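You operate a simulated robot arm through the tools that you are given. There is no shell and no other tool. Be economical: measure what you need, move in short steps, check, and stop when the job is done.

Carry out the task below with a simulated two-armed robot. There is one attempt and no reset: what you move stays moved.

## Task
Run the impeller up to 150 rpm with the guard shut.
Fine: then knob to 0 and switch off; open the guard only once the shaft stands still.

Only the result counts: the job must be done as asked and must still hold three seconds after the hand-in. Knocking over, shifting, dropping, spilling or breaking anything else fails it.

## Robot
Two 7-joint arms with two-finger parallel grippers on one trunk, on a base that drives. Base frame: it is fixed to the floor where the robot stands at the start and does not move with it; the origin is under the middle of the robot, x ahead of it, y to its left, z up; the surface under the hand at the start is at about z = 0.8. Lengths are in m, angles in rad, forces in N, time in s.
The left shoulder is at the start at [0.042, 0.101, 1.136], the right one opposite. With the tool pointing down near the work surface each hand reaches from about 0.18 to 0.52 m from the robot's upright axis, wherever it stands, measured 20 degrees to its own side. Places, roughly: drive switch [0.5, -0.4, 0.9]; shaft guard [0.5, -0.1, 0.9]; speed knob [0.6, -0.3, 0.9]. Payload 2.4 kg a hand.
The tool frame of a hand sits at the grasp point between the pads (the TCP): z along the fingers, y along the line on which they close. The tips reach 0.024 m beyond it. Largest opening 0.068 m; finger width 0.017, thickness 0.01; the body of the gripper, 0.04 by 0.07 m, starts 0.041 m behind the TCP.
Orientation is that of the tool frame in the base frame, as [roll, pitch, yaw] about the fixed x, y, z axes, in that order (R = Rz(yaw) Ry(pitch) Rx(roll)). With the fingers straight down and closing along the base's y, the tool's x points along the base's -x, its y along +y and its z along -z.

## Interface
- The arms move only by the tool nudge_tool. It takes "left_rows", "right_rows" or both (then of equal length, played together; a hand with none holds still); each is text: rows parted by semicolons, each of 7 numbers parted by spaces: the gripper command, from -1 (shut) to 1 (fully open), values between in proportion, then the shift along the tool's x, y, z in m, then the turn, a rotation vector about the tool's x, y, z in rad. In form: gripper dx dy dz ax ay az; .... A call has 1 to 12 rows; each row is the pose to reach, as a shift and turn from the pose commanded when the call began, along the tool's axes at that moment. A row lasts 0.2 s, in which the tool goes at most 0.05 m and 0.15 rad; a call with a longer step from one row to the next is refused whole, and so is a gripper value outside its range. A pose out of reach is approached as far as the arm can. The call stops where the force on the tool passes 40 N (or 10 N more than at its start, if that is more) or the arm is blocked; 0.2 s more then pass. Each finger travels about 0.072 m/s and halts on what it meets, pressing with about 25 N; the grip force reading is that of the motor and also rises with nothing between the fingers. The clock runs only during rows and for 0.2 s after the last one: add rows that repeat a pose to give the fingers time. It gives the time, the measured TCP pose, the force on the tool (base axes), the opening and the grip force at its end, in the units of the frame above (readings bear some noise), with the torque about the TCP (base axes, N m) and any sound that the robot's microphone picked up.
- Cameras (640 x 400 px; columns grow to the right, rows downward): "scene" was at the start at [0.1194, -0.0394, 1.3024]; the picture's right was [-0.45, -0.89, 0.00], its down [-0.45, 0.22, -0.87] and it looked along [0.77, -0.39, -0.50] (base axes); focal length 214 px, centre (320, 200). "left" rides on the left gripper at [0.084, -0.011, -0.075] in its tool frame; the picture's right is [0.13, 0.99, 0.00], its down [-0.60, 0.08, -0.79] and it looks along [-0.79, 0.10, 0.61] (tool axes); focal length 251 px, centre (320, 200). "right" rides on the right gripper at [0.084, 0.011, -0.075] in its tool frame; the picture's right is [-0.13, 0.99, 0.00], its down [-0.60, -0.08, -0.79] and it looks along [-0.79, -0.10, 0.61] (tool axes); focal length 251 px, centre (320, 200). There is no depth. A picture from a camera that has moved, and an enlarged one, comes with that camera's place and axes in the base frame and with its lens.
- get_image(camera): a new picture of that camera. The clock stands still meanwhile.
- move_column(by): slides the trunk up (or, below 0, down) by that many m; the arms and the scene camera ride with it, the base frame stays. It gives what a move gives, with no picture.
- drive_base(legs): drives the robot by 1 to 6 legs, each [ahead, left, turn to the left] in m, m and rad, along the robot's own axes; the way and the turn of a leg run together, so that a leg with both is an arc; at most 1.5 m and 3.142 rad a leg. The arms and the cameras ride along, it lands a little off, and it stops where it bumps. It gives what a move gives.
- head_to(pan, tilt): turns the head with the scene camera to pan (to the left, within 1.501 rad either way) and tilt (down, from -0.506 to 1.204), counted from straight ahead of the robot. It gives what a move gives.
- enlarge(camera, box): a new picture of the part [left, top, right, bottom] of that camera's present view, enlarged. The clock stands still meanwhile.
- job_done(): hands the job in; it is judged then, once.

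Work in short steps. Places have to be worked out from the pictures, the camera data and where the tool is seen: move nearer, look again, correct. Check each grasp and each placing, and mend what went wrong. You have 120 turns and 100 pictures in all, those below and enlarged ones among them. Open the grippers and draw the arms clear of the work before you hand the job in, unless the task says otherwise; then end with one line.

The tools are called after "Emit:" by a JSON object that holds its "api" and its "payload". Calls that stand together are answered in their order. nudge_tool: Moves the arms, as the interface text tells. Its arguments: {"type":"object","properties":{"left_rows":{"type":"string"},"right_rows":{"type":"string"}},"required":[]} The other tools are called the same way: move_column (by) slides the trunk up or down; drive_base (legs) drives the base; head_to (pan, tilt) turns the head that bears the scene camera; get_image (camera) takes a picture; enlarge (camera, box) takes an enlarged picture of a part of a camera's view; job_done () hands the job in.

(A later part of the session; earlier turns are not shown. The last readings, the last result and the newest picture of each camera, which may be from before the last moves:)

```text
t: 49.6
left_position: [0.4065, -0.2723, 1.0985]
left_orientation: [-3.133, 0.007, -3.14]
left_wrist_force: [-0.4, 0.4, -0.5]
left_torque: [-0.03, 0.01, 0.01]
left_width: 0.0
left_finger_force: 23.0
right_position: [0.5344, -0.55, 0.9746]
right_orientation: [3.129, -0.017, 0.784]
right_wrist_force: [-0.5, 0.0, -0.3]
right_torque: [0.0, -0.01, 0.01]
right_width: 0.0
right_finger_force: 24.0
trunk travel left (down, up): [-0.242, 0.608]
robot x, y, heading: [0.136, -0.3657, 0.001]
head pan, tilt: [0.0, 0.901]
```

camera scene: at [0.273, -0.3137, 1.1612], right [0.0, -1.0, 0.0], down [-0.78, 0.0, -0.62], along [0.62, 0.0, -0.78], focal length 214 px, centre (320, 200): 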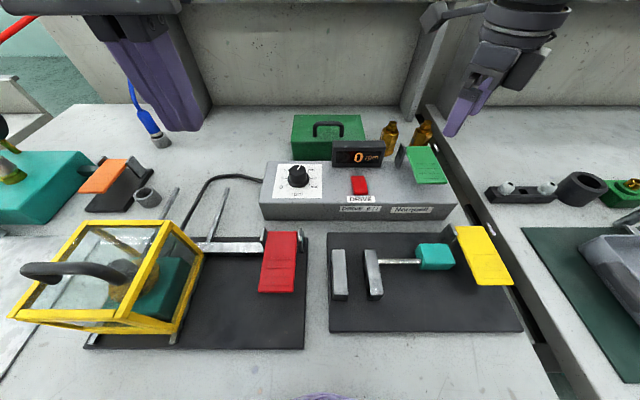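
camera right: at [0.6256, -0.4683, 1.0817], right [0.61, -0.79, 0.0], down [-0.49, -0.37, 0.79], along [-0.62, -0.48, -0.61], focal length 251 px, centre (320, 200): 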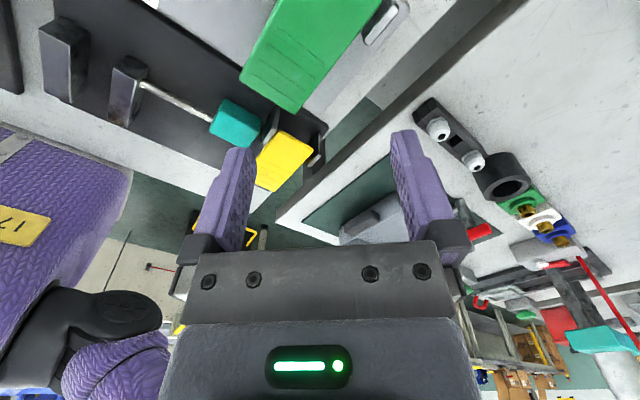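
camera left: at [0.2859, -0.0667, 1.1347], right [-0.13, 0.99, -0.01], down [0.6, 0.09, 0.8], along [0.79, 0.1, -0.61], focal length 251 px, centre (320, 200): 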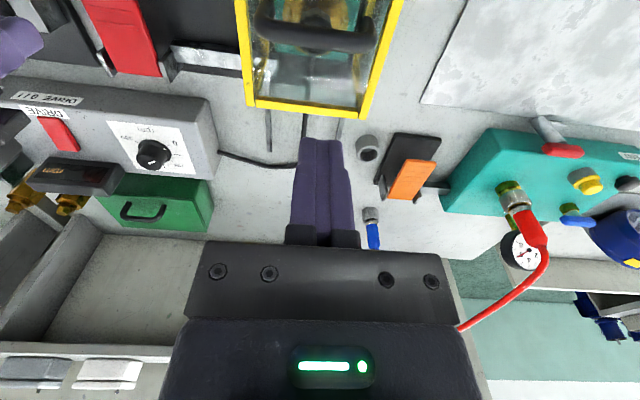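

I bring the left hand open above the knob, and move the right hand back over the lever while unwinding its wrist.

Emit:
{"api": "nudge_tool", "payload": {"left_rows": "0 -0.015 0 0 0 0 0; 1 -0.03 0 0 0 0 0; 1 -0.05 0 0 0 0 0; 1 -0.07 0 0 0 0 0; 1 -0.09 0 0.02 0 0 0; 1 -0.11 0 0.04 0 0 0; 1 -0.13 0 0.06 0 0 0; 1 -0.145 0 0.08 0 0 0; 1 -0.1575 0 0.1 0 0 0; 1 -0.1575 0 0.12 0 0 0; 1 -0.1575 0 0.14 0 0 0; 1 -0.1575 0 0.14 0 0 0", "right_rows": "-1 0.0035 -0.0035 0 0 0 -0.15; -1 0.007 -0.007 0 0 0 -0.3; -1 0.0105 -0.0105 0 0 0 -0.45; -1 0.014 -0.014 0 0 0 -0.6; -1 0.0175 -0.0175 0 0 0 -0.75; -1 0.021 -0.021 0 0 0 -0.9; -1 0.0245 -0.0245 0 0 0 -1.05; -1 0.028 -0.028 0 0 0 -1.2; -1 0.0315 -0.0315 0 0 0 -1.35; -1 0.0354 -0.0354 0 0 0 -1.5; -1 0.0354 -0.0354 0 0 0 -1.65; -1 0.0354 -0.0354 0 0 0 -1.8"}}

Emit:
{"api": "enlarge", "payload": {"camera": "scene", "box": [220, 60, 460, 220]}}

Emit:
{"api": "get_image", "payload": {"camera": "left"}}

```text
t: 52.2
left_position: [0.5641, -0.2733, 0.9589]
left_orientation: [-3.133, 0.004, -3.141]
left_wrist_force: [-0.1, -0.4, -0.3]
left_torque: [0.03, 0.03, -0.02]
left_width: 0.068
left_finger_force: 0.1
right_position: [0.5355, -0.5, 0.9747]
right_orientation: [3.13, 0.019, 2.587]
right_wrist_force: [0.3, -0.9, -0.9]
right_torque: [0.0, 0.0, -0.01]
right_width: 0.0003
right_finger_force: 23.9
trunk travel left (down, up): [-0.242, 0.608]
robot x, y, heading: [0.1409, -0.3654, 0.006]
head pan, tilt: [0.0, 0.901]
```

```text
2.50 times, centred on (340, 140) of scene
camera zoom: at [0.2732, -0.3639, 1.1612], right [0.0, -1.0, 0.0], down [-0.78, 0.0, -0.62], along [0.62, 0.0, -0.78], focal length 536 px, centre (270, 350)
```

zoom: 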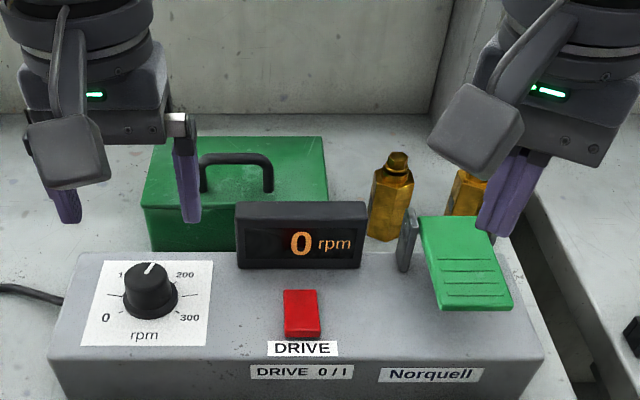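

```text
30 pictures are left
camera left: at [0.4788, -0.2832, 1.0336], right [-0.13, 0.99, -0.01], down [0.6, 0.09, 0.8], along [0.79, 0.1, -0.61], focal length 251 px, centre (320, 200)
```

left: 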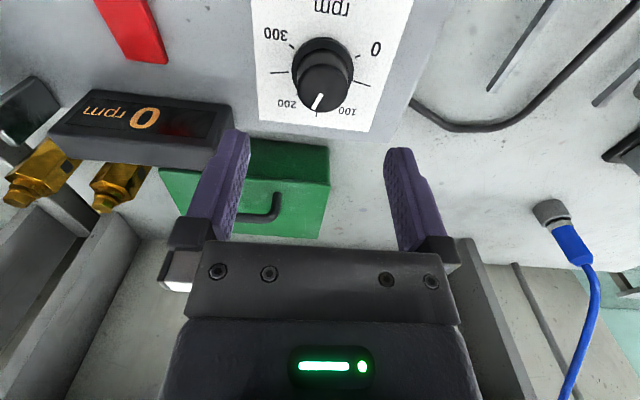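

Both are reachable. I lower the left hand around the knob and grip, while the right finishes unwinding.

Emit:
{"api": "nudge_tool", "payload": {"left_rows": "1 0 0 0.02 0 0 0; 1 0 0 0.04 0 0 0; 1 0 0 0.06 0 0 0; 1 0 0 0.07 0 0 0; 1 0 0 0.072 0 0 0; -0.3 0 0 0.072 0 0 0; -1 0 0 0.072 0 0 0; -1 0 0 0.072 0 0 0; -1 0 0 0.072 0 0 0; -1 0 0 0.072 0 0 0", "right_rows": "-1 0 0 0 0 0 -0.14; -1 0 0 0 0 0 -0.28; -1 0 0 0 0 0 -0.42; -1 0 0 0 0 0 -0.556; -1 0 0 0 0 0 -0.556; -1 0 0 0 0 0 -0.556; -1 0 0 0 0 0 -0.556; -1 0 0 0 0 0 -0.556; -1 0 0 0 0 0 -0.556; -1 0 0 0 0 0 -0.556"}}

```text
t: 54.4
left_position: [0.5642, -0.2731, 0.8884]
left_orientation: [-3.133, 0.006, -3.137]
left_wrist_force: [-1.2, 8.8, -3.8]
left_torque: [0.45, -0.17, -0.02]
left_width: 0.0415
left_finger_force: 44.6
right_position: [0.5344, -0.4983, 0.9742]
right_orientation: [3.139, 0.024, 3.141]
right_wrist_force: [0.6, 0.7, 0.2]
right_torque: [-0.01, -0.02, -0.02]
right_width: 0.0
right_finger_force: 23.4
trunk travel left (down, up): [-0.242, 0.608]
robot x, y, heading: [0.1396, -0.3688, -0.002]
head pan, tilt: [0.0, 0.901]
```

Gripped. I turn the knob counter-clockwise toward 0 in two stages.

Emit:
{"api": "nudge_tool", "payload": {"left_rows": "-1 0 0 0 0 0 -0.13; -1 0 0 0 0 0 -0.26; -1 0 0 0 0 0 -0.39; -1 0 0 0 0 0 -0.52; -1 0 0 0 0 0 -0.65; -1 0 0 0 0 0 -0.78; -1 0 0 0 0 0 -0.91; -1 0 0 0 0 0 -1.04; -1 0 0 0 0 0 -1.17"}}

```text
t: 54.9
left_position: [0.5645, -0.2719, 0.8963]
left_orientation: [-3.123, 0.019, -2.957]
left_wrist_force: [-9.9, -6.0, -11.6]
left_torque: [-0.43, 1.14, -0.03]
left_width: 0.0325
left_finger_force: 44.7
right_position: [0.5327, -0.4979, 0.9757]
right_orientation: [3.138, 0.025, -3.141]
right_wrist_force: [-1.2, -0.2, 0.3]
right_torque: [0.0, 0.02, 0.02]
right_width: 0.0
right_finger_force: 23.6
trunk travel left (down, up): [-0.242, 0.608]
robot x, y, heading: [0.1383, -0.3632, 0.003]
head pan, tilt: [0.0, 0.901]
stopped in row 2 (left hand): the force on the tool passed its limit at 52 N (the readings are from after the stop); the commanded pose is now the measured one
```

The grip slid up to the knob's narrower part (32 mm). I look before going on.

Emit:
{"api": "enlarge", "payload": {"camera": "scene", "box": [230, 110, 350, 210]}}

```text
4.00 times, centred on (290, 160) of scene
camera zoom: at [0.2714, -0.3621, 1.1625], right [0.0, -1.0, 0.0], down [-0.78, 0.0, -0.62], along [0.62, 0.0, -0.78], focal length 858 px, centre (440, 360)
```

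zoom: 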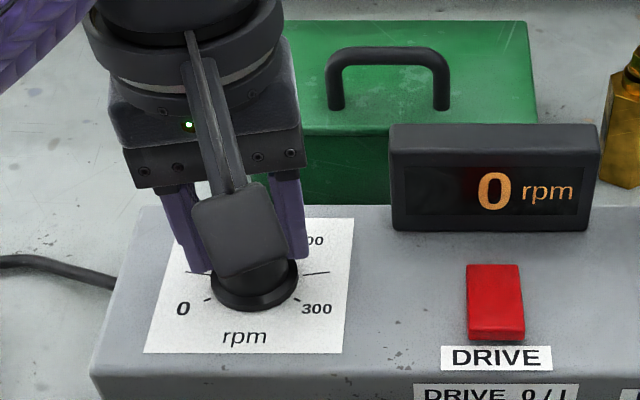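

It now holds the cap, fine but high. I reopen, go 13 mm lower, regrip firmly around the skirt, and turn.

Emit:
{"api": "nudge_tool", "payload": {"left_rows": "0.5 0 0 0 0 0 0; 0.5 0 0 0 0 0 0; 0.5 0 0 0.012 0 0 0; 0.5 0 0 0.0135 0 0 0; -1 0 0 0.0135 0 0 0; -1 0 0 0.0135 0 0 0; -1 0 0 0.0135 0 0 0; -1 0 0 0.0135 0 0 0"}}

```text
t: 56.7
left_position: [0.5708, -0.2704, 0.899]
left_orientation: [-3.116, 0.063, -2.948]
left_wrist_force: [28.7, -12.1, -6.9]
left_torque: [-0.66, 0.02, 0.17]
left_width: 0.0318
left_finger_force: 44.5
right_position: [0.532, -0.4978, 0.9794]
right_orientation: [3.139, 0.027, -3.139]
right_wrist_force: [-0.4, 0.2, -0.5]
right_torque: [-0.01, -0.01, 0.01]
right_width: 0.0001
right_finger_force: 23.7
trunk travel left (down, up): [-0.242, 0.608]
robot x, y, heading: [0.1376, -0.3652, 0.004]
head pan, tilt: [0.0, 0.901]
```

The hand did not go down and tilted slightly; something interferes. I look at both views.

Emit:
{"api": "get_image", "payload": {"camera": "left"}}

Emit:
{"api": "get_image", "payload": {"camera": "scene"}}

```text
28 pictures are left
camera left: at [0.4856, -0.2955, 0.9678], right [-0.31, 0.95, -0.03], down [0.52, 0.2, 0.83], along [0.79, 0.24, -0.56], focal length 251 px, centre (320, 200)
```

left: 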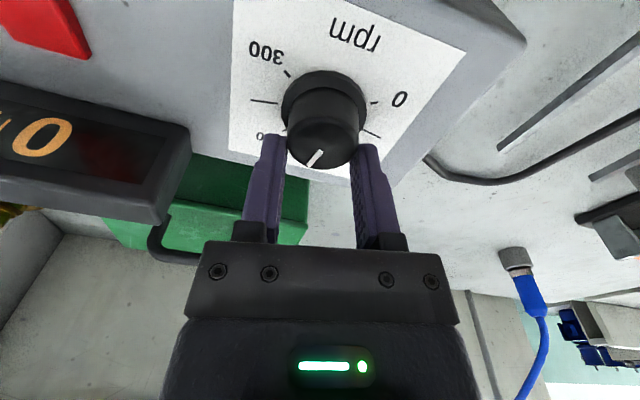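

```text
27 pictures are left
camera scene: at [0.2703, -0.3623, 1.1645], right [0.0, -1.0, 0.0], down [-0.78, 0.0, -0.62], along [0.62, 0.0, -0.78], focal length 214 px, centre (320, 200)
```

scene: 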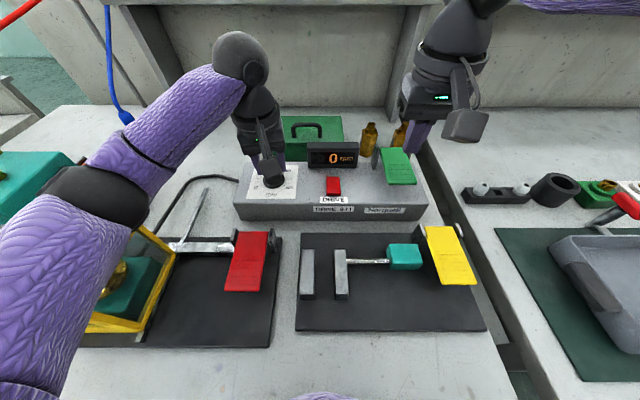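

The left forearm/elbow is leaning on the guard, which is dangerous. I open the left hand and raise it straight up at once.

Emit:
{"api": "nudge_tool", "payload": {"left_rows": "1 0 0 0 0 0 0; 1 0 0 0 0 0 0; 1 0 0 -0.02 0 0 0; 1 0 0 -0.05 0 0 0; 1 0 0 -0.08 0 0 0; 1 0 0 -0.11 0 0 0; 1 0 0 -0.14 0 0 0"}}

Emit:
{"api": "get_image", "payload": {"camera": "scene"}}

```text
t: 58.3
left_position: [0.5637, -0.2728, 1.0167]
left_orientation: [-3.125, 0.014, -2.959]
left_wrist_force: [0.5, 0.2, -1.1]
left_torque: [-0.01, -0.03, -0.02]
left_width: 0.068
left_finger_force: 0.1
right_position: [0.5354, -0.4995, 0.9744]
right_orientation: [3.139, 0.022, 3.141]
right_wrist_force: [-0.5, 0.1, 0.1]
right_torque: [-0.01, 0.0, -0.01]
right_width: 0.0
right_finger_force: 23.3
trunk travel left (down, up): [-0.242, 0.608]
robot x, y, heading: [0.1407, -0.3639, 0.002]
head pan, tilt: [0.0, 0.901]
```

```text
26 pictures are left
camera scene: at [0.2735, -0.3631, 1.1611], right [0.0, -1.0, 0.0], down [-0.78, 0.0, -0.62], along [0.62, 0.0, -0.78], focal length 214 px, centre (320, 200)
```

scene: 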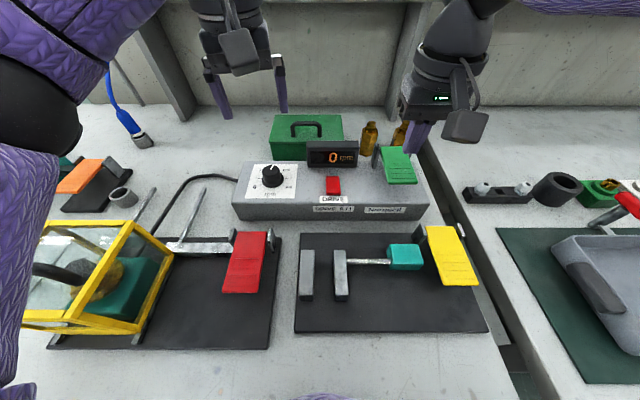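

The guard looks unmoved. The elbow hangs too low, so I raise the trunk 0.14 m before trying the two-handed operation.

Emit:
{"api": "move_column", "payload": {"by": 0.14}}

Emit:
{"api": "nudge_tool", "payload": {"left_rows": "1 0 0 0.03 0 0 -0.06; 1 0 0 0.06 0 0 -0.12; 1 0 0 0.1 0 0 -0.183; 1 0 0 0.14 0 0 -0.183; 1 0 0 0.175 0 0 -0.183; 1 0 0 0.205 0 0 -0.183; 1 0 0 0.205 0 0 -0.183", "right_rows": "-1 0 0 0.02 0 0 0; -1 0 0 0.05 0 0 0; -1 0 0 0.08 0 0 0; -1 0 0 0.11 0 0 0; -1 0 0 0.13 0 0 0; -1 0 0 0.14 0 0 0; -1 0 0 0.14 0 0 0"}}

Emit:
{"api": "get_image", "payload": {"camera": "scene"}}

```text
t: 60.0
left_position: [0.5655, -0.2715, 1.1505]
left_orientation: [-3.124, 0.011, -2.957]
left_wrist_force: [-0.3, -0.2, 0.3]
left_torque: [0.01, -0.01, 0.0]
left_width: 0.0679
left_finger_force: 0.0
right_position: [0.5361, -0.4986, 1.106]
right_orientation: [3.139, 0.016, 3.141]
right_wrist_force: [0.2, -0.5, -0.2]
right_torque: [0.01, 0.03, 0.0]
right_width: 0.0
right_finger_force: 23.4
trunk travel left (down, up): [-0.382, 0.468]
robot x, y, heading: [0.1408, -0.3663, 0.004]
head pan, tilt: [0.0, 0.901]
```

```text
t: 61.6
left_position: [0.5693, -0.2743, 0.9437]
left_orientation: [-3.123, 0.009, -2.777]
left_wrist_force: [0.4, -0.6, -0.3]
left_torque: [0.02, 0.04, 0.0]
left_width: 0.068
left_finger_force: 0.0
right_position: [0.5382, -0.501, 0.9683]
right_orientation: [3.14, 0.019, -3.141]
right_wrist_force: [-0.1, 0.9, -0.6]
right_torque: [0.01, -0.06, 0.01]
right_width: 0.0
right_finger_force: 23.3
trunk travel left (down, up): [-0.382, 0.468]
robot x, y, heading: [0.14, -0.3653, 0.008]
head pan, tilt: [0.0, 0.901]
```

```text
25 pictures are left
camera scene: at [0.2476, -0.363, 1.2962], right [0.0, -1.0, 0.0], down [-0.78, 0.0, -0.62], along [0.62, 0.0, -0.78], focal length 214 px, centre (320, 200)
```

scene: 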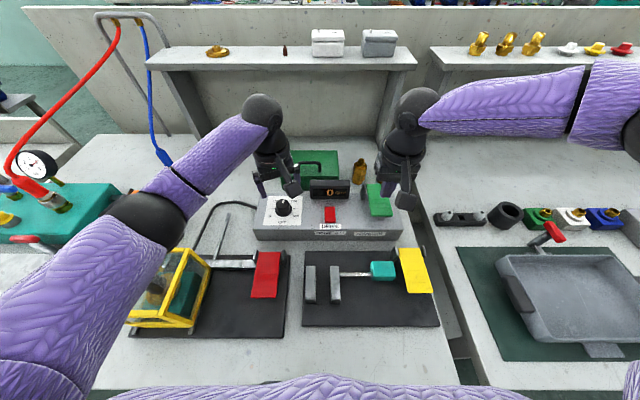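

Clear now. I pre-turn the left wrist clockwise, lower it around the knob, and grip.

Emit:
{"api": "nudge_tool", "payload": {"left_rows": "1 0.002 0.002 0 0 0 0.13; 1 0.004 0.0037 0 0 0 0.26; 1 0.004 0.0037 0 0 0 0.39; 1 0.004 0.0037 0.01 0 0 0.52; 1 0.004 0.0037 0.03 0 0 0.65; 1 0.004 0.0037 0.048 0 0 0.74; 1 0.004 0.0037 0.0585 0 0 0.74; 1 0.004 0.0037 0.0585 0 0 0.74; -1 0.004 0.0037 0.0585 0 0 0.74; -1 0.004 0.0037 0.0585 0 0 0.74; -1 0.004 0.0037 0.0585 0 0 0.74; -1 0.004 0.0037 0.0585 0 0 0.74"}}

Emit:
{"api": "get_image", "payload": {"camera": "scene"}}

```text
t: 64.2
left_position: [0.5642, -0.2739, 0.8848]
left_orientation: [-3.131, 0.017, 2.766]
left_wrist_force: [-12.8, -16.5, -2.6]
left_torque: [-0.68, -0.25, 0.07]
left_width: 0.0412
left_finger_force: 44.5
right_position: [0.5392, -0.5003, 0.9686]
right_orientation: [3.14, 0.021, 3.141]
right_wrist_force: [-0.2, -0.5, -0.2]
right_torque: [-0.01, -0.01, 0.02]
right_width: 0.0001
right_finger_force: 23.8
trunk travel left (down, up): [-0.382, 0.468]
robot x, y, heading: [0.1355, -0.3623, 0.003]
head pan, tilt: [0.0, 0.901]
```

```text
24 pictures are left
camera scene: at [0.248, -0.3631, 1.2961], right [0.0, -1.0, 0.0], down [-0.78, 0.0, -0.62], along [0.62, 0.0, -0.78], focal length 214 px, centre (320, 200)
```

scene: 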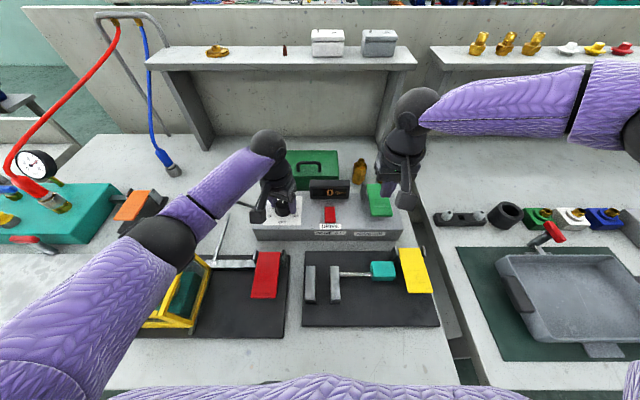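

Gripped at 41 mm, elbow clear. I turn counter-clockwise toward 0.

Emit:
{"api": "nudge_tool", "payload": {"left_rows": "-1 0 0 0 0 0 -0.13; -1 0 0 0 0 0 -0.26; -1 0 0 0 0 0 -0.39; -1 0 0 0 0 0 -0.52; -1 0 0 0 0 0 -0.65; -1 0 0 0 0 0 -0.78; -1 0 0 0 0 0 -0.91; -1 0 0 0 0 0 -1.04; -1 0 0 0 0 0 -1.17"}}

```text
t: 66.0
left_position: [0.5638, -0.271, 0.885]
left_orientation: [-3.131, -0.001, -2.449]
left_wrist_force: [-16.3, 1.4, 15.7]
left_torque: [0.6, -0.28, 0.0]
left_width: 0.0414
left_finger_force: 45.2
right_position: [0.54, -0.5007, 0.9682]
right_orientation: [3.139, 0.017, -3.139]
right_wrist_force: [0.0, 0.0, -0.1]
right_torque: [-0.02, -0.02, 0.01]
right_width: 0.0002
right_finger_force: 23.8
trunk travel left (down, up): [-0.382, 0.468]
robot x, y, heading: [0.1386, -0.3645, 0.004]
head pan, tilt: [0.0, 0.901]
stopped in row 9 (left hand): the force on the tool passed its limit at 42 N (the readings are from after the stop); the commanded pose is now the measured one
```

1.07 rad turned; I continue with 1.2 more.

Emit:
{"api": "nudge_tool", "payload": {"left_rows": "-1 0 0 0 0 0 -0.13; -1 0 0 0 0 0 -0.26; -1 0 0 0 0 0 -0.39; -1 0 0 0 0 0 -0.52; -1 0 0 0 0 0 -0.65; -1 0 0 0 0 0 -0.78; -1 0 0 0 0 0 -0.91; -1 0 0 0 0 0 -1.04; -1 0 0 0 0 0 -1.17; -1 0 0 0 0 0 -1.26"}}

Emit:
{"api": "enlarge", "payload": {"camera": "scene", "box": [240, 150, 360, 240]}}

```text
t: 66.5
left_position: [0.5648, -0.27, 0.8862]
left_orientation: [-3.136, -0.002, -2.346]
left_wrist_force: [-15.1, -0.4, 15.2]
left_torque: [0.52, -0.47, -0.07]
left_width: 0.0415
left_finger_force: 44.8
right_position: [0.5399, -0.5009, 0.9668]
right_orientation: [3.14, 0.016, -3.139]
right_wrist_force: [0.3, 0.0, -0.2]
right_torque: [0.0, -0.04, -0.01]
right_width: 0.0
right_finger_force: 23.9
trunk travel left (down, up): [-0.382, 0.468]
robot x, y, heading: [0.1342, -0.3643, 0.008]
head pan, tilt: [0.0, 0.901]
stopped in row 2 (left hand): the force on the tool passed its limit at 43 N (the readings are from after the stop); the commanded pose is now the measured one
```

```text
4.44 times, centred on (300, 195) of scene
camera zoom: at [0.2499, -0.3634, 1.2962], right [0.01, -1.0, 0.0], down [-0.79, 0.0, -0.62], along [0.62, 0.0, -0.79], focal length 953 px, centre (409, 222)
```

zoom: 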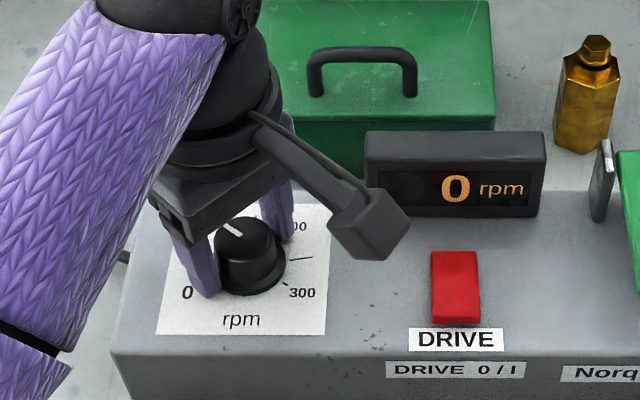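

Off-centre strain keeps building, so I regrip: open, wind the wrist back clockwise 1.12 rad, and close again.

Emit:
{"api": "nudge_tool", "payload": {"left_rows": "1 0 0 -0.001 0 0 0; 1 0 0 -0.001 0 0 0; 1 0 0 -0.001 0 0 0.14; 1 0 0 -0.001 0 0 0.28; 1 0 0 -0.001 0 0 0.42; 1 0 0 -0.001 0 0 0.56; 1 0 0 -0.001 0 0 0.7; 1 0 0 -0.001 0 0 0.84; 1 0 0 -0.001 0 0 0.98; 1 0 0 -0.001 0 0 1.12; 1 0 0 -0.001 0 0 1.12"}}

Emit:
{"api": "nudge_tool", "payload": {"left_rows": "0 0 0 0 0 0 0; -1 0 0 0 0 0 0; -1 0 0 0 0 0 0; -1 0 0 0 0 0 0; -1 0 0 0 0 0 0; -1 0 0 0 0 0 0"}}

```text
t: 68.8
left_position: [0.5641, -0.2702, 0.8872]
left_orientation: [-3.137, 0.006, 2.816]
left_wrist_force: [-0.8, 0.3, 0.3]
left_torque: [0.0, 0.01, 0.02]
left_width: 0.0681
left_finger_force: 0.0
right_position: [0.5388, -0.5006, 0.9679]
right_orientation: [3.14, 0.018, -3.139]
right_wrist_force: [-0.6, -0.2, -0.3]
right_torque: [0.01, 0.0, -0.01]
right_width: 0.0
right_finger_force: 23.5
trunk travel left (down, up): [-0.382, 0.468]
robot x, y, heading: [0.1353, -0.3636, 0.002]
head pan, tilt: [0.0, 0.901]
```

```text
t: 69.8
left_position: [0.5636, -0.2738, 0.8868]
left_orientation: [-3.13, 0.005, 2.812]
left_wrist_force: [-12.9, 1.1, 15.2]
left_torque: [0.03, -0.42, -0.04]
left_width: 0.0415
left_finger_force: 44.7
right_position: [0.5397, -0.501, 0.9671]
right_orientation: [3.139, 0.016, -3.139]
right_wrist_force: [-0.2, 0.8, 0.1]
right_torque: [0.0, -0.02, -0.04]
right_width: 0.0002
right_finger_force: 23.6
trunk travel left (down, up): [-0.382, 0.468]
robot x, y, heading: [0.1328, -0.3643, 0.005]
head pan, tilt: [0.0, 0.901]
stopped in row 4 (left hand): the force on the tool passed its limit at 41 N (the readings are from after the stop); the commanded pose is now the measured one
```

Knob centre is really about (0.562,-0.274); the hand has self-centred. I turn on toward 0.

Emit:
{"api": "nudge_tool", "payload": {"left_rows": "-1 0 0 -0.0005 0 0 -0.13; -1 0 0 -0.0005 0 0 -0.26; -1 0 0 -0.0005 0 0 -0.39; -1 0 0 -0.0005 0 0 -0.52; -1 0 0 -0.0005 0 0 -0.65; -1 0 0 -0.0005 0 0 -0.78; -1 0 0 -0.0005 0 0 -0.91; -1 0 0 -0.0005 0 0 -1.04; -1 0 0 -0.0005 0 0 -1.14; -1 0 0 -0.0005 0 0 -1.2"}}

Emit:
{"api": "enlarge", "payload": {"camera": "scene", "box": [240, 150, 360, 240]}}

```text
t: 71.7
left_position: [0.5634, -0.2719, 0.8858]
left_orientation: [-3.138, -0.009, -2.414]
left_wrist_force: [-14.4, 1.0, 13.3]
left_torque: [0.66, -0.35, 0.0]
left_width: 0.0416
left_finger_force: 45.3
right_position: [0.5398, -0.5005, 0.9683]
right_orientation: [3.139, 0.015, -3.139]
right_wrist_force: [-0.2, 0.6, -0.5]
right_torque: [0.0, -0.04, -0.01]
right_width: 0.0
right_finger_force: 23.3
trunk travel left (down, up): [-0.382, 0.468]
robot x, y, heading: [0.1352, -0.3648, 0.006]
head pan, tilt: [0.0, 0.901]
stopped in row 9 (left hand): the force on the tool passed its limit at 42 N (the readings are from after the stop); the commanded pose is now the measured one
```

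```text
4.44 times, centred on (300, 195) of scene
camera zoom: at [0.2502, -0.3635, 1.2962], right [0.01, -1.0, 0.0], down [-0.79, 0.0, -0.62], along [0.62, 0.0, -0.79], focal length 953 px, centre (409, 222)
```

zoom: 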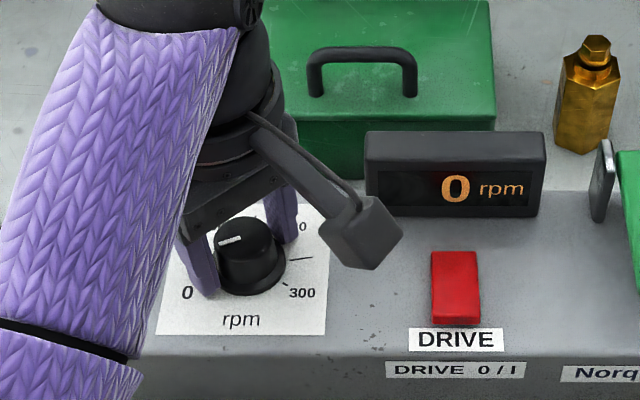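

Pointer reads about 30; another ~0.5 rad to zero. I keep turning.

Emit:
{"api": "nudge_tool", "payload": {"left_rows": "-1 0 0 -0.001 0 0 -0.12; -1 0 0 -0.001 0 0 -0.24; -1 0 0 -0.001 0 0 -0.36; -1 0 0 -0.001 0 0 -0.48; -1 0 0 -0.001 0 0 -0.55"}}

Emit:
{"api": "enlarge", "payload": {"camera": "scene", "box": [240, 150, 360, 240]}}

```text
t: 72.9
left_position: [0.5621, -0.2706, 0.8868]
left_orientation: [3.139, -0.011, -1.864]
left_wrist_force: [-15.2, 9.9, -5.2]
left_torque: [0.29, 0.21, -0.5]
left_width: 0.0414
left_finger_force: 45.0
right_position: [0.5387, -0.5003, 0.9685]
right_orientation: [3.14, 0.016, -3.139]
right_wrist_force: [-0.5, -1.2, 0.6]
right_torque: [0.01, -0.02, -0.01]
right_width: 0.0
right_finger_force: 23.8
trunk travel left (down, up): [-0.382, 0.468]
robot x, y, heading: [0.1383, -0.3641, 0.005]
head pan, tilt: [0.0, 0.901]
```

```text
4.44 times, centred on (300, 195) of scene
camera zoom: at [0.2496, -0.3635, 1.2961], right [0.01, -1.0, 0.0], down [-0.79, 0.0, -0.62], along [0.62, 0.0, -0.79], focal length 953 px, centre (409, 222)
```

zoom: 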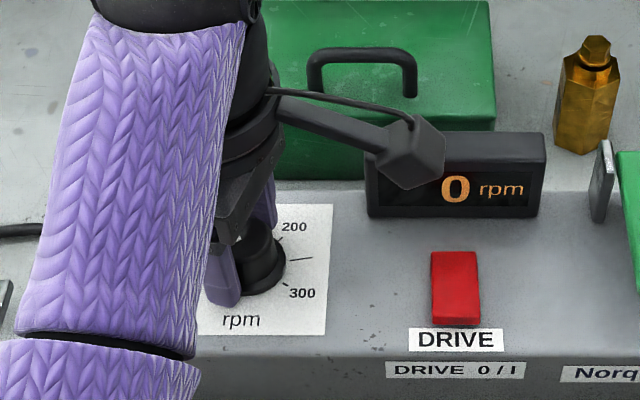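

Torque jump (−0.5 Nm) shows the knob's zero stop. Now I press the green lever with the right hand and hold, left staying on the knob (backing off 0.03 rad).

Emit:
{"api": "nudge_tool", "payload": {"left_rows": "-1 0 0 0 0 0 0.03; -1 0 0 0 0 0 0.03; -1 0 0 0 0 0 0.03; -1 0 0 0 0 0 0.03; -1 0 0 0 0 0 0.03; -1 0 0 0 0 0 0.03", "right_rows": "-1 0.005 0 0.015 0 0 0; -1 0.005 0 0.03 0 0 0; -1 0.005 0 0.045 0 0 0; -1 0.005 0 0.053 0 0 0; -1 0.005 0 0.058 0 0 0; -1 0.005 0 0.062 0 0 0"}}

Emit:
{"api": "enlarge", "payload": {"camera": "scene", "box": [260, 150, 420, 260]}}

```text
t: 74.4
left_position: [0.5614, -0.2703, 0.8875]
left_orientation: [3.135, -0.011, -1.895]
left_wrist_force: [-12.8, 1.1, 13.6]
left_torque: [0.36, -0.07, -0.02]
left_width: 0.0414
left_finger_force: 45.3
right_position: [0.5226, -0.5147, 0.9216]
right_orientation: [3.139, 0.017, -3.138]
right_wrist_force: [-2.1, -0.8, 2.9]
right_torque: [-0.03, 0.06, -0.02]
right_width: 0.0
right_finger_force: 23.8
right hand out of reach, approached as far as the arm can: row 1, 2, 3, 4, 5, 6
trunk travel left (down, up): [-0.382, 0.468]
robot x, y, heading: [0.1325, -0.3657, 0.002]
head pan, tilt: [0.0, 0.901]
stopped in row 6 (left hand): the force on the tool passed its limit at 40 N (the readings are from after the stop); the commanded pose is now the measured one
```

```text
3.64 times, centred on (340, 205) of scene
camera zoom: at [0.2502, -0.3635, 1.2962], right [0.01, -1.0, 0.0], down [-0.79, 0.0, -0.62], along [0.62, 0.0, -0.79], focal length 780 px, centre (247, 182)
```

zoom: 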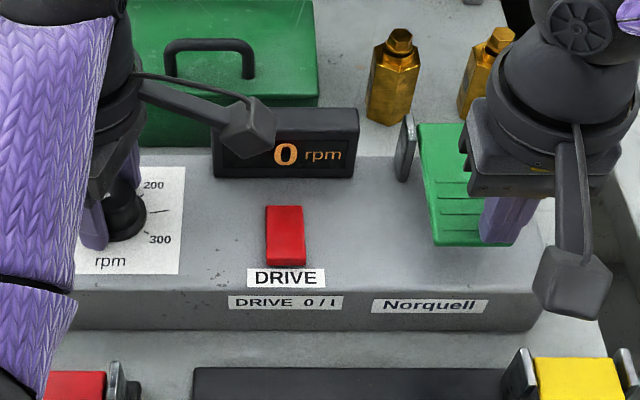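

Right arm hits its inward limit. I tilt the right tool 0.35 rad so its fingertips point inward (wrist goes outward), lift, move over, and press again.

Emit:
{"api": "nudge_tool", "payload": {"right_rows": "-1 0 0 -0.02 -0.12 0 0; -1 0 0 -0.03 -0.24 0 0; -1 -0.005 0.005 -0.03 -0.36 0 0; -1 -0.01 0.009 -0.03 -0.4 0 0; -1 -0.01 0.009 -0.02 -0.4 0 0; -1 -0.01 0.009 -0.005 -0.4 0 0; -1 -0.01 0.009 0.005 -0.4 0 0; -1 -0.01 0.009 0.01 -0.4 0 0"}}

Emit:
{"api": "enlarge", "payload": {"camera": "scene", "box": [260, 150, 420, 260]}}

```text
t: 76.2
left_position: [0.5624, -0.2711, 0.8871]
left_orientation: [3.139, -0.01, -1.895]
left_wrist_force: [-12.3, 3.3, 13.2]
left_torque: [-0.19, 0.38, -0.05]
left_width: 0.0415
left_finger_force: 44.8
right_position: [0.5329, -0.5053, 0.9127]
right_orientation: [2.739, 0.021, -3.139]
right_wrist_force: [4.9, 1.7, 6.9]
right_torque: [-0.01, -0.18, 0.02]
right_width: 0.0
right_finger_force: 23.7
trunk travel left (down, up): [-0.382, 0.468]
robot x, y, heading: [0.1347, -0.3645, 0.012]
head pan, tilt: [0.0, 0.901]
```

```text
3.64 times, centred on (340, 205) of scene
camera zoom: at [0.2495, -0.3635, 1.2961], right [0.01, -1.0, 0.0], down [-0.79, 0.0, -0.62], along [0.62, 0.0, -0.79], focal length 780 px, centre (247, 182)
```

zoom: 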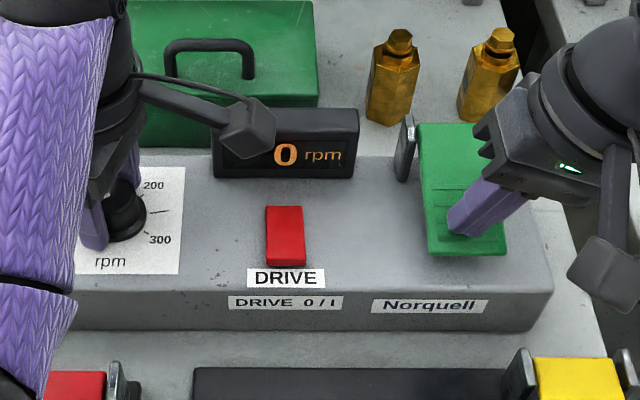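

Tilt works. I press the lever a further 6 mm and, holding it, turn the knob clockwise 0.5 rad.

Emit:
{"api": "nudge_tool", "payload": {"left_rows": "-1 0 0 0 0 0 0; -1 0 0 -0.0005 0 0 0; -1 0 0 -0.0005 0 0 0.1; -1 0 0 -0.0005 0 0 0.2; -1 0 0 -0.0005 0 0 0.3; -1 0 0 -0.0005 0 0 0.4; -1 0 0 -0.0005 0 0 0.5; -1 0 0 -0.0005 0 0 0.5", "right_rows": "-1 0 -0.0012 0.003 0 0 0; -1 0 -0.0023 0.0055 0 0 0; -1 0 -0.0023 0.0055 0 0 0; -1 0 -0.0023 0.0055 0 0 0; -1 0 -0.0023 0.0055 0 0 0; -1 0 -0.0023 0.0055 0 0 0; -1 0 -0.0023 0.0055 0 0 0; -1 0 -0.0023 0.0055 0 0 0"}}

Emit:
{"api": "enlarge", "payload": {"camera": "scene", "box": [260, 150, 420, 260]}}

```text
t: 77.9
left_position: [0.5624, -0.2714, 0.8867]
left_orientation: [-3.141, -0.012, -2.399]
left_wrist_force: [-9.9, -2.0, 9.2]
left_torque: [0.42, -0.39, -0.03]
left_width: 0.0413
left_finger_force: 44.7
right_position: [0.5304, -0.5065, 0.9071]
right_orientation: [2.739, 0.017, -3.139]
right_wrist_force: [-4.3, -1.7, 6.1]
right_torque: [-0.01, 0.08, 0.01]
right_width: 0.0002
right_finger_force: 23.7
trunk travel left (down, up): [-0.382, 0.468]
robot x, y, heading: [0.134, -0.368, 0.004]
head pan, tilt: [0.0, 0.901]
stopped in row 8 (left hand): the force on the tool passed its limit at 40 N (the readings are from after the stop); the commanded pose is now the measured one
```

```text
3.64 times, centred on (340, 205) of scene
camera zoom: at [0.2505, -0.3636, 1.2962], right [0.01, -1.0, 0.0], down [-0.79, 0.0, -0.62], along [0.62, 0.0, -0.79], focal length 780 px, centre (247, 182)
```

zoom: 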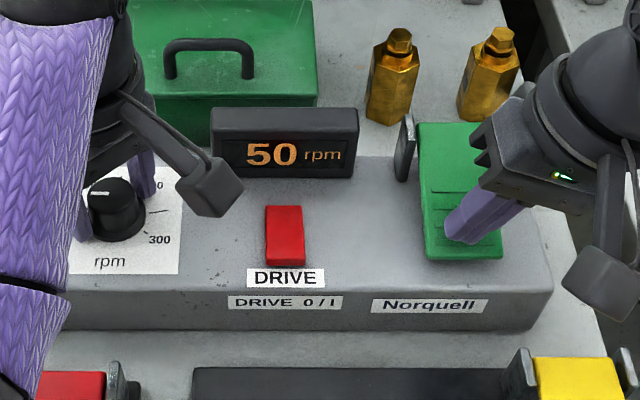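

It runs: 50 rpm. Keeping the lever held, I turn further 0.7 rad.

Emit:
{"api": "nudge_tool", "payload": {"left_rows": "-1 0 0 -0.0005 0 0 0.1; -1 0 0 -0.0005 0 0 0.2; -1 0 0 -0.0005 0 0 0.3; -1 0 0 -0.0005 0 0 0.4; -1 0 0 -0.0005 0 0 0.5; -1 0 0 -0.0005 0 0 0.6; -1 0 0 -0.0005 0 0 0.7; -1 0 0 -0.0005 0 0 0.7", "right_rows": "-1 0 -0.0004 0.001 0 0 0; -1 0 -0.0004 0.001 0 0 0; -1 0 -0.0004 0.001 0 0 0; -1 0 -0.0004 0.001 0 0 0; -1 0 -0.0004 0.001 0 0 0; -1 0 -0.0004 0.001 0 0 0; -1 0 -0.0004 0.001 0 0 0; -1 0 -0.0004 0.001 0 0 0"}}

Emit:
{"api": "enlarge", "payload": {"camera": "scene", "box": [240, 150, 400, 260]}}

```text
t: 79.5
left_position: [0.5625, -0.273, 0.8883]
left_orientation: [-3.131, -0.006, -3.085]
left_wrist_force: [-12.6, -0.4, 8.8]
left_torque: [0.15, -0.76, -0.02]
left_width: 0.0413
left_finger_force: 45.3
right_position: [0.5324, -0.5065, 0.9063]
right_orientation: [2.738, 0.014, -3.138]
right_wrist_force: [-6.9, -3.0, 13.0]
right_torque: [-0.07, 0.11, -0.04]
right_width: 0.0
right_finger_force: 23.8
trunk travel left (down, up): [-0.382, 0.468]
robot x, y, heading: [0.1356, -0.3673, 0.006]
head pan, tilt: [0.0, 0.901]
stopped in row 8 (left hand): the force on the tool passed its limit at 41 N (the readings are from after the stop); the commanded pose is now the measured one
```

```text
3.64 times, centred on (320, 205) of scene
camera zoom: at [0.2507, -0.3636, 1.2962], right [0.0, -1.0, 0.0], down [-0.79, 0.0, -0.62], along [0.62, 0.0, -0.79], focal length 780 px, centre (320, 182)
```

zoom: 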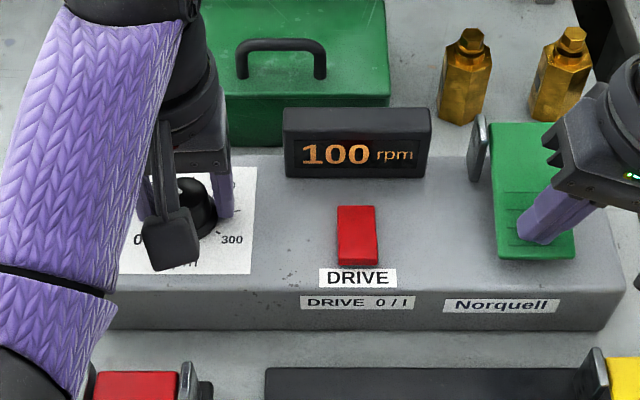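

100 rpm; the speed moves in steps of 50 (about 0.79 rad each). I turn another 0.95 rad to reach 150.

Emit:
{"api": "nudge_tool", "payload": {"left_rows": "-1 0 0 -0.0005 0 0 0.12; -1 0 0 -0.0005 0 0 0.24; -1 0 0 -0.0005 0 0 0.36; -1 0 0 -0.0005 0 0 0.48; -1 0 0 -0.0005 0 0 0.6; -1 0 0 -0.0005 0 0 0.72; -1 0 0 -0.0005 0 0 0.84; -1 0 0 -0.0005 0 0 0.95; -1 0 0 -0.0005 0 0 0.95"}}

Emit:
{"api": "enlarge", "payload": {"camera": "scene", "box": [240, 150, 400, 260]}}

```text
t: 81.0
left_position: [0.5618, -0.2728, 0.8879]
left_orientation: [-3.126, 0.005, 2.461]
left_wrist_force: [-11.2, 1.4, 8.1]
left_torque: [-0.41, -0.59, -0.03]
left_width: 0.0411
left_finger_force: 44.7
right_position: [0.533, -0.5063, 0.9058]
right_orientation: [2.736, 0.017, -3.141]
right_wrist_force: [-6.6, -3.1, 12.4]
right_torque: [-0.08, 0.08, -0.03]
right_width: 0.0001
right_finger_force: 23.3
trunk travel left (down, up): [-0.382, 0.468]
robot x, y, heading: [0.1295, -0.368, 0.0]
head pan, tilt: [0.0, 0.901]
stopped in row 7 (left hand): the force on the tool passed its limit at 42 N (the readings are from after the stop); the commanded pose is now the measured one
```

```text
3.64 times, centred on (320, 205) of scene
camera zoom: at [0.2508, -0.3636, 1.2962], right [0.0, -1.0, 0.0], down [-0.79, 0.0, -0.62], along [0.62, 0.0, -0.79], focal length 780 px, centre (320, 182)
```

zoom: 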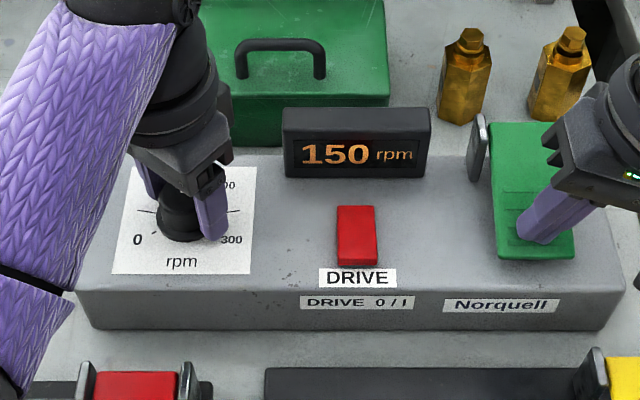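

150 rpm displayed. I hold it for about two seconds so the shaft truly gets there, then recheck.

Emit:
{"api": "nudge_tool", "payload": {"left_rows": "-1 0 0 0 0 0 0; -1 0 0 0 0 0 0; -1 0 0 0 0 0 0; -1 0 0 0 0 0 0; -1 0 0 0 0 0 0; -1 0 0 0 0 0 0; -1 0 0 0 0 0 0; -1 0 0 0 0 0 0; -1 0 0 0 0 0 0; -1 0 0 0 0 0 0"}}

Emit:
{"api": "enlarge", "payload": {"camera": "scene", "box": [240, 150, 400, 260]}}

```text
t: 83.2
left_position: [0.5623, -0.2741, 0.8875]
left_orientation: [-3.127, 0.004, 2.462]
left_wrist_force: [-2.4, -1.2, 0.7]
left_torque: [0.07, -0.01, 0.01]
left_width: 0.0411
left_finger_force: 44.6
right_position: [0.532, -0.5058, 0.9068]
right_orientation: [2.738, 0.018, -3.14]
right_wrist_force: [-2.3, 1.3, 10.2]
right_torque: [0.0, -0.06, -0.01]
right_width: 0.0
right_finger_force: 23.3
trunk travel left (down, up): [-0.382, 0.468]
robot x, y, heading: [0.1316, -0.3634, 0.008]
head pan, tilt: [0.0, 0.901]
```

```text
3.64 times, centred on (320, 205) of scene
camera zoom: at [0.2502, -0.3637, 1.2962], right [0.0, -1.0, 0.0], down [-0.79, 0.0, -0.62], along [0.62, 0.0, -0.79], focal length 780 px, centre (320, 182)
```

zoom: 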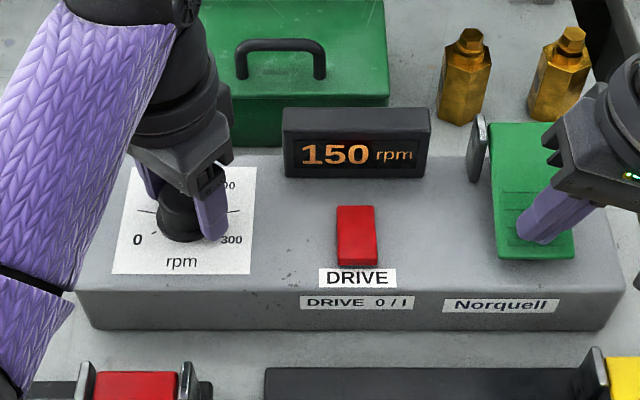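

Steady at 150 rpm. Now the knob goes back to 0, lever still held.

Emit:
{"api": "nudge_tool", "payload": {"left_rows": "-1 0 0 0 0 0 -0.12; -1 0 0 0 0 0 -0.24; -1 0 0 0 0 0 -0.36; -1 0 0 0 0 0 -0.48; -1 0 0 0 0 0 -0.6; -1 0 0 0 0 0 -0.72; -1 0 0 0 0 0 -0.84; -1 0 0 0 0 0 -0.96; -1 0 0 0 0 0 -1.08"}}

Emit:
{"api": "nudge_tool", "payload": {"left_rows": "-1 0 0 -0.0005 0 0 -0.12; -1 0 0 -0.0005 0 0 -0.24; -1 0 0 -0.0005 0 0 -0.36; -1 0 0 -0.0005 0 0 -0.48; -1 0 0 -0.0005 0 0 -0.6; -1 0 0 -0.0005 0 0 -0.72; -1 0 0 -0.0005 0 0 -0.84; -1 0 0 -0.0005 0 0 -0.9"}}

```text
t: 85.2
left_position: [0.562, -0.2727, 0.888]
left_orientation: [-3.133, -0.007, -2.736]
left_wrist_force: [15.6, 26.5, -7.1]
left_torque: [0.59, -0.9, -0.04]
left_width: 0.0414
left_finger_force: 45.1
right_position: [0.5317, -0.5057, 0.9061]
right_orientation: [2.736, 0.018, -3.139]
right_wrist_force: [-5.3, -1.8, 12.3]
right_torque: [-0.1, 0.05, 0.01]
right_width: 0.0003
right_finger_force: 23.5
trunk travel left (down, up): [-0.382, 0.468]
robot x, y, heading: [0.1319, -0.3668, 0.006]
head pan, tilt: [0.0, 0.901]
```

```text
t: 85.7
left_position: [0.5612, -0.2728, 0.8872]
left_orientation: [-3.136, -0.01, -2.619]
left_wrist_force: [-10.7, 1.2, 10.8]
left_torque: [0.43, -0.78, 0.0]
left_width: 0.0412
left_finger_force: 45.2
right_position: [0.5322, -0.5056, 0.9057]
right_orientation: [2.738, 0.015, -3.138]
right_wrist_force: [-6.2, -3.1, 11.4]
right_torque: [-0.07, 0.06, 0.0]
right_width: 0.0
right_finger_force: 23.8
trunk travel left (down, up): [-0.382, 0.468]
robot x, y, heading: [0.1351, -0.3641, 0.005]
head pan, tilt: [0.0, 0.901]
stopped in row 2 (left hand): the force on the tool passed its limit at 43 N (the readings are from after the stop); the commanded pose is now the measured one
```

The strain was reset by the stop; I continue the remaining 0.78 rad to the zero stop.

Emit:
{"api": "nudge_tool", "payload": {"left_rows": "-1 0 0 0 0 0 -0.12; -1 0 0 0 0 0 -0.24; -1 0 0 0 0 0 -0.36; -1 0 0 0 0 0 -0.48; -1 0 0 0 0 0 -0.6; -1 0 0 0 0 0 -0.7; -1 0 0 0 0 0 -0.8"}}

Emit:
{"api": "enlarge", "payload": {"camera": "scene", "box": [240, 150, 400, 260]}}

```text
t: 87.1
left_position: [0.562, -0.2715, 0.8881]
left_orientation: [3.137, -0.014, -1.907]
left_wrist_force: [-10.5, -0.2, 11.6]
left_torque: [0.46, -0.33, 0.04]
left_width: 0.041
left_finger_force: 44.6
right_position: [0.5326, -0.5052, 0.9053]
right_orientation: [2.737, 0.015, -3.139]
right_wrist_force: [-6.5, -3.1, 9.8]
right_torque: [-0.05, 0.05, 0.0]
right_width: 0.0
right_finger_force: 23.7
trunk travel left (down, up): [-0.382, 0.468]
robot x, y, heading: [0.1356, -0.3645, 0.005]
head pan, tilt: [0.0, 0.901]
stopped in row 7 (left hand): the force on the tool passed its limit at 41 N (the readings are from after the stop); the commanded pose is now the measured one
```

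```text
3.64 times, centred on (320, 205) of scene
camera zoom: at [0.2508, -0.3637, 1.2962], right [0.01, -1.0, 0.0], down [-0.79, 0.0, -0.62], along [0.62, 0.0, -0.79], focal length 780 px, centre (320, 182)
```

zoom: 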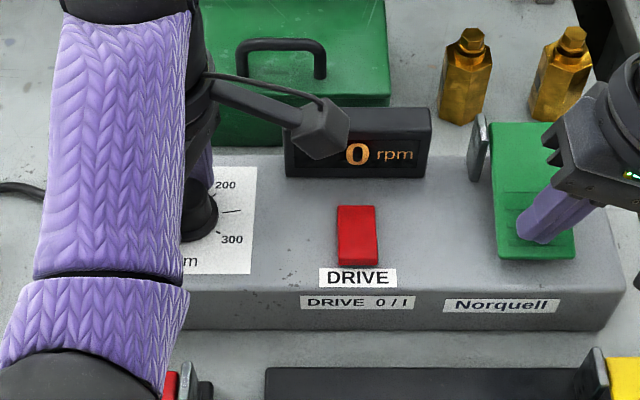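

Wrist yaw is within 0.04 rad of the zero stop. I nudge the last bit, then release the knob, lift the left hand, and lift the right off the lever.

Emit:
{"api": "nudge_tool", "payload": {"left_rows": "-1 0 0 0 0 0 -0.05; -1 0 0 0 0 0 -0.05; 1 0 0 0 0 0 -0.05; 1 0 0 0 0 0 -0.05; 1 0 0 0 0 0 -0.05; 1 0 0 -0.02 0 0 -0.05; 1 0 0 -0.05 0 0 -0.05; 1 0 0 -0.09 0 0 -0.05; 1 0 0 -0.13 0 0 -0.05", "right_rows": "-1 0 0 0 0 0 0; -1 0 0 0 0 0 0; -1 0 0 0 0 0 0; -1 0 0 0 0 0 0; -1 0 0 0 0 0 0; -1 0 0 0 0 0 0; -1 0 0 -0.02 0 0 0; -1 0 0 -0.05 0 0 0; -1 0 0 -0.08 0 0 0"}}

Emit:
{"api": "get_image", "payload": {"camera": "scene"}}

```text
t: 89.1
left_position: [0.6025, -0.2684, 1.0065]
left_orientation: [3.134, -0.011, -1.857]
left_wrist_force: [-0.2, -1.0, 0.6]
left_torque: [-0.05, 0.0, 0.02]
left_width: 0.068
left_finger_force: 0.1
left hand out of reach, approached as far as the arm can: row 7, 8, 9
right_position: [0.5303, -0.5377, 0.9809]
right_orientation: [2.739, 0.017, -3.138]
right_wrist_force: [0.7, 0.1, 0.7]
right_torque: [-0.01, 0.0, -0.02]
right_width: 0.0
right_finger_force: 23.0
trunk travel left (down, up): [-0.382, 0.468]
robot x, y, heading: [0.1359, -0.3634, 0.006]
head pan, tilt: [0.0, 0.901]
```

```text
13 pictures are left
camera scene: at [0.2504, -0.3638, 1.2961], right [0.01, -1.0, 0.0], down [-0.79, 0.0, -0.62], along [0.62, 0.0, -0.79], focal length 214 px, centre (320, 200)
```

scene: 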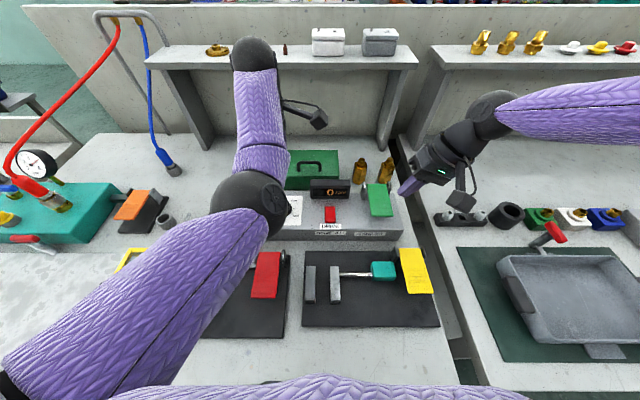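

Both hands are off. I unwind the left wrist and pull it back, and level the right hand.

Emit:
{"api": "nudge_tool", "payload": {"left_rows": "1 0.004 0.013 -0.01 0 0 0.13; 1 0.008 0.027 -0.02 0 0 0.26; 1 0.012 0.04 -0.03 0 0 0.39; 1 0.016 0.054 -0.04 0 0 0.52; 1 0.02 0.067 -0.05 0 0 0.65; 1 0.024 0.08 -0.06 0 0 0.78; 1 0.028 0.094 -0.07 0 0 0.91; 1 0.032 0.107 -0.08 0 0 1.04; 1 0.036 0.12 -0.09 0 0 1.17; 1 0.04 0.134 -0.1 0 0 1.28", "right_rows": "-1 0 0 0 0.1 0 0; -1 0 0 0 0.2 0 0; -1 0 0 0 0.3 0 0; -1 0 0 0 0.4 0 0; -1 0 0 0 0.4 0 0; -1 0 0 0 0.4 0 0; -1 0 0 0 0.4 0 0; -1 0 0 0 0.4 0 0; -1 0 0 0 0.4 0 0; -1 0 0 0 0.4 0 0"}}

```text
t: 91.0
left_position: [0.6121, -0.2589, 1.0724]
left_orientation: [-3.133, -0.006, -2.875]
left_wrist_force: [11.6, -2.0, -9.7]
left_torque: [0.5, -0.07, 0.53]
left_width: 0.0679
left_finger_force: 0.1
left hand out of reach, approached as far as the arm can: row 1, 2, 3, 4, 5, 6, 7, 8, 9
right_position: [0.5294, -0.5363, 0.9788]
right_orientation: [3.14, 0.015, -3.139]
right_wrist_force: [0.5, 0.5, 0.1]
right_torque: [0.02, 0.01, -0.02]
right_width: 0.0
right_finger_force: 23.0
trunk travel left (down, up): [-0.382, 0.468]
robot x, y, heading: [0.1346, -0.3628, 0.005]
head pan, tilt: [0.0, 0.901]
stopped in row 9 (left hand): the force on the tool passed its limit at 66 N (the readings are from after the stop); the commanded pose is now the measured one
```

The left hand moved ahead instead of back and met resistance. I look.

Emit:
{"api": "get_image", "payload": {"camera": "scene"}}

```text
12 pictures are left
camera scene: at [0.2511, -0.3638, 1.2962], right [0.01, -1.0, 0.0], down [-0.79, 0.0, -0.62], along [0.62, 0.0, -0.79], focal length 214 px, centre (320, 200)
```

scene: 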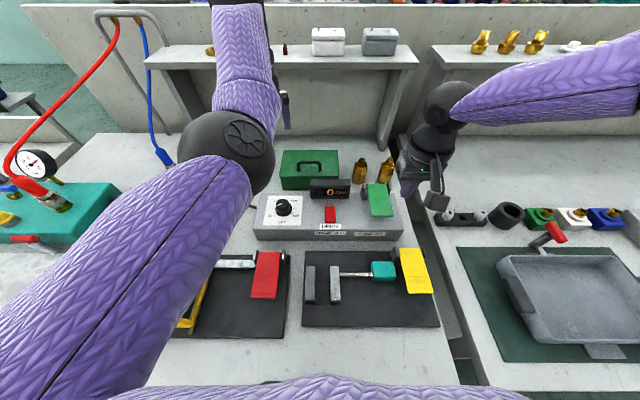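

The arm is in an awkward folded posture with its camera bracket likely against its own forearm. I ease the turn back and move the hand outward and back.

Emit:
{"api": "nudge_tool", "payload": {"left_rows": "0 0 0 0 0 0 -0.12; 0 0 0 0 0 0 -0.24; 0 0.007 0.021 -0.006 0 0 -0.24; 0 0.014 0.042 -0.012 0 0 -0.24; 0 0.021 0.063 -0.018 0 0 -0.24; 0 0.028 0.084 -0.025 0 0 -0.24; 0 0.035 0.105 -0.031 0 0 -0.24; 0 0.042 0.126 -0.037 0 0 -0.24; 0 0.049 0.147 -0.043 0 0 -0.24; 0 0.057 0.171 -0.05 0 0 -0.24"}}

Emit:
{"api": "get_image", "payload": {"camera": "scene"}}

```text
t: 92.1
left_position: [0.6015, -0.2036, 1.0878]
left_orientation: [-3.132, 0.006, -2.617]
left_wrist_force: [5.9, 0.8, -5.3]
left_torque: [0.19, 0.13, 0.32]
left_width: 0.0339
left_finger_force: 0.0
left hand out of reach, approached as far as the arm can: row 3, 4, 5
right_position: [0.5306, -0.536, 0.9792]
right_orientation: [3.139, 0.015, -3.138]
right_wrist_force: [0.2, 0.2, 0.4]
right_torque: [0.01, -0.03, -0.01]
right_width: 0.0001
right_finger_force: 23.7
trunk travel left (down, up): [-0.382, 0.468]
robot x, y, heading: [0.1322, -0.3673, 0.003]
head pan, tilt: [0.0, 0.901]
stopped in row 5 (left hand): the force on the tool passed its limit at 121 N (the readings are from after the stop); the commanded pose is now the measured one
```

```text
11 pictures are left
camera scene: at [0.2512, -0.3638, 1.2962], right [0.01, -1.0, 0.0], down [-0.79, 0.0, -0.62], along [0.62, 0.0, -0.79], focal length 214 px, centre (320, 200)
```

scene: 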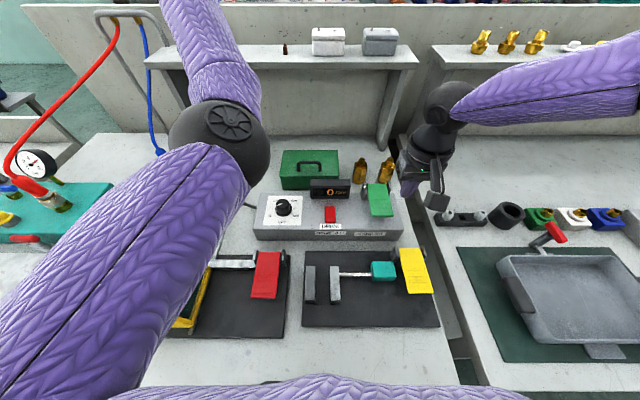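

The bracket is trapped beside the forearm. I reverse the path: turn back to the earlier yaw and go back down over the knob (fingers closed, above it), where the earlier unwinding was free.

Emit:
{"api": "nudge_tool", "payload": {"left_rows": "-1 0.005 -0.009 0.01 0 0 -0.12; -1 0.01 -0.018 0.025 0 0 -0.25; -1 0.015 -0.028 0.04 0 0 -0.38; -1 0.02 -0.037 0.055 0 0 -0.51; -1 0.026 -0.047 0.07 0 0 -0.64; -1 0.031 -0.056 0.081 0 0 -0.76; -1 0.031 -0.056 0.081 0 0 -0.76"}}

```text
t: 93.7
left_position: [0.6048, -0.2694, 1.0084]
left_orientation: [-3.13, -0.002, -1.856]
left_wrist_force: [0.6, 0.2, -0.2]
left_torque: [0.01, 0.0, -0.01]
left_width: 0.0
left_finger_force: 23.3
left hand out of reach, approached as far as the arm can: row 2, 3, 4, 5
right_position: [0.5304, -0.5365, 0.979]
right_orientation: [3.138, 0.018, -3.137]
right_wrist_force: [-0.1, 0.2, -0.2]
right_torque: [0.0, 0.0, -0.02]
right_width: 0.0
right_finger_force: 23.6
trunk travel left (down, up): [-0.382, 0.468]
robot x, y, heading: [0.1379, -0.3617, 0.006]
head pan, tilt: [0.0, 0.901]
```

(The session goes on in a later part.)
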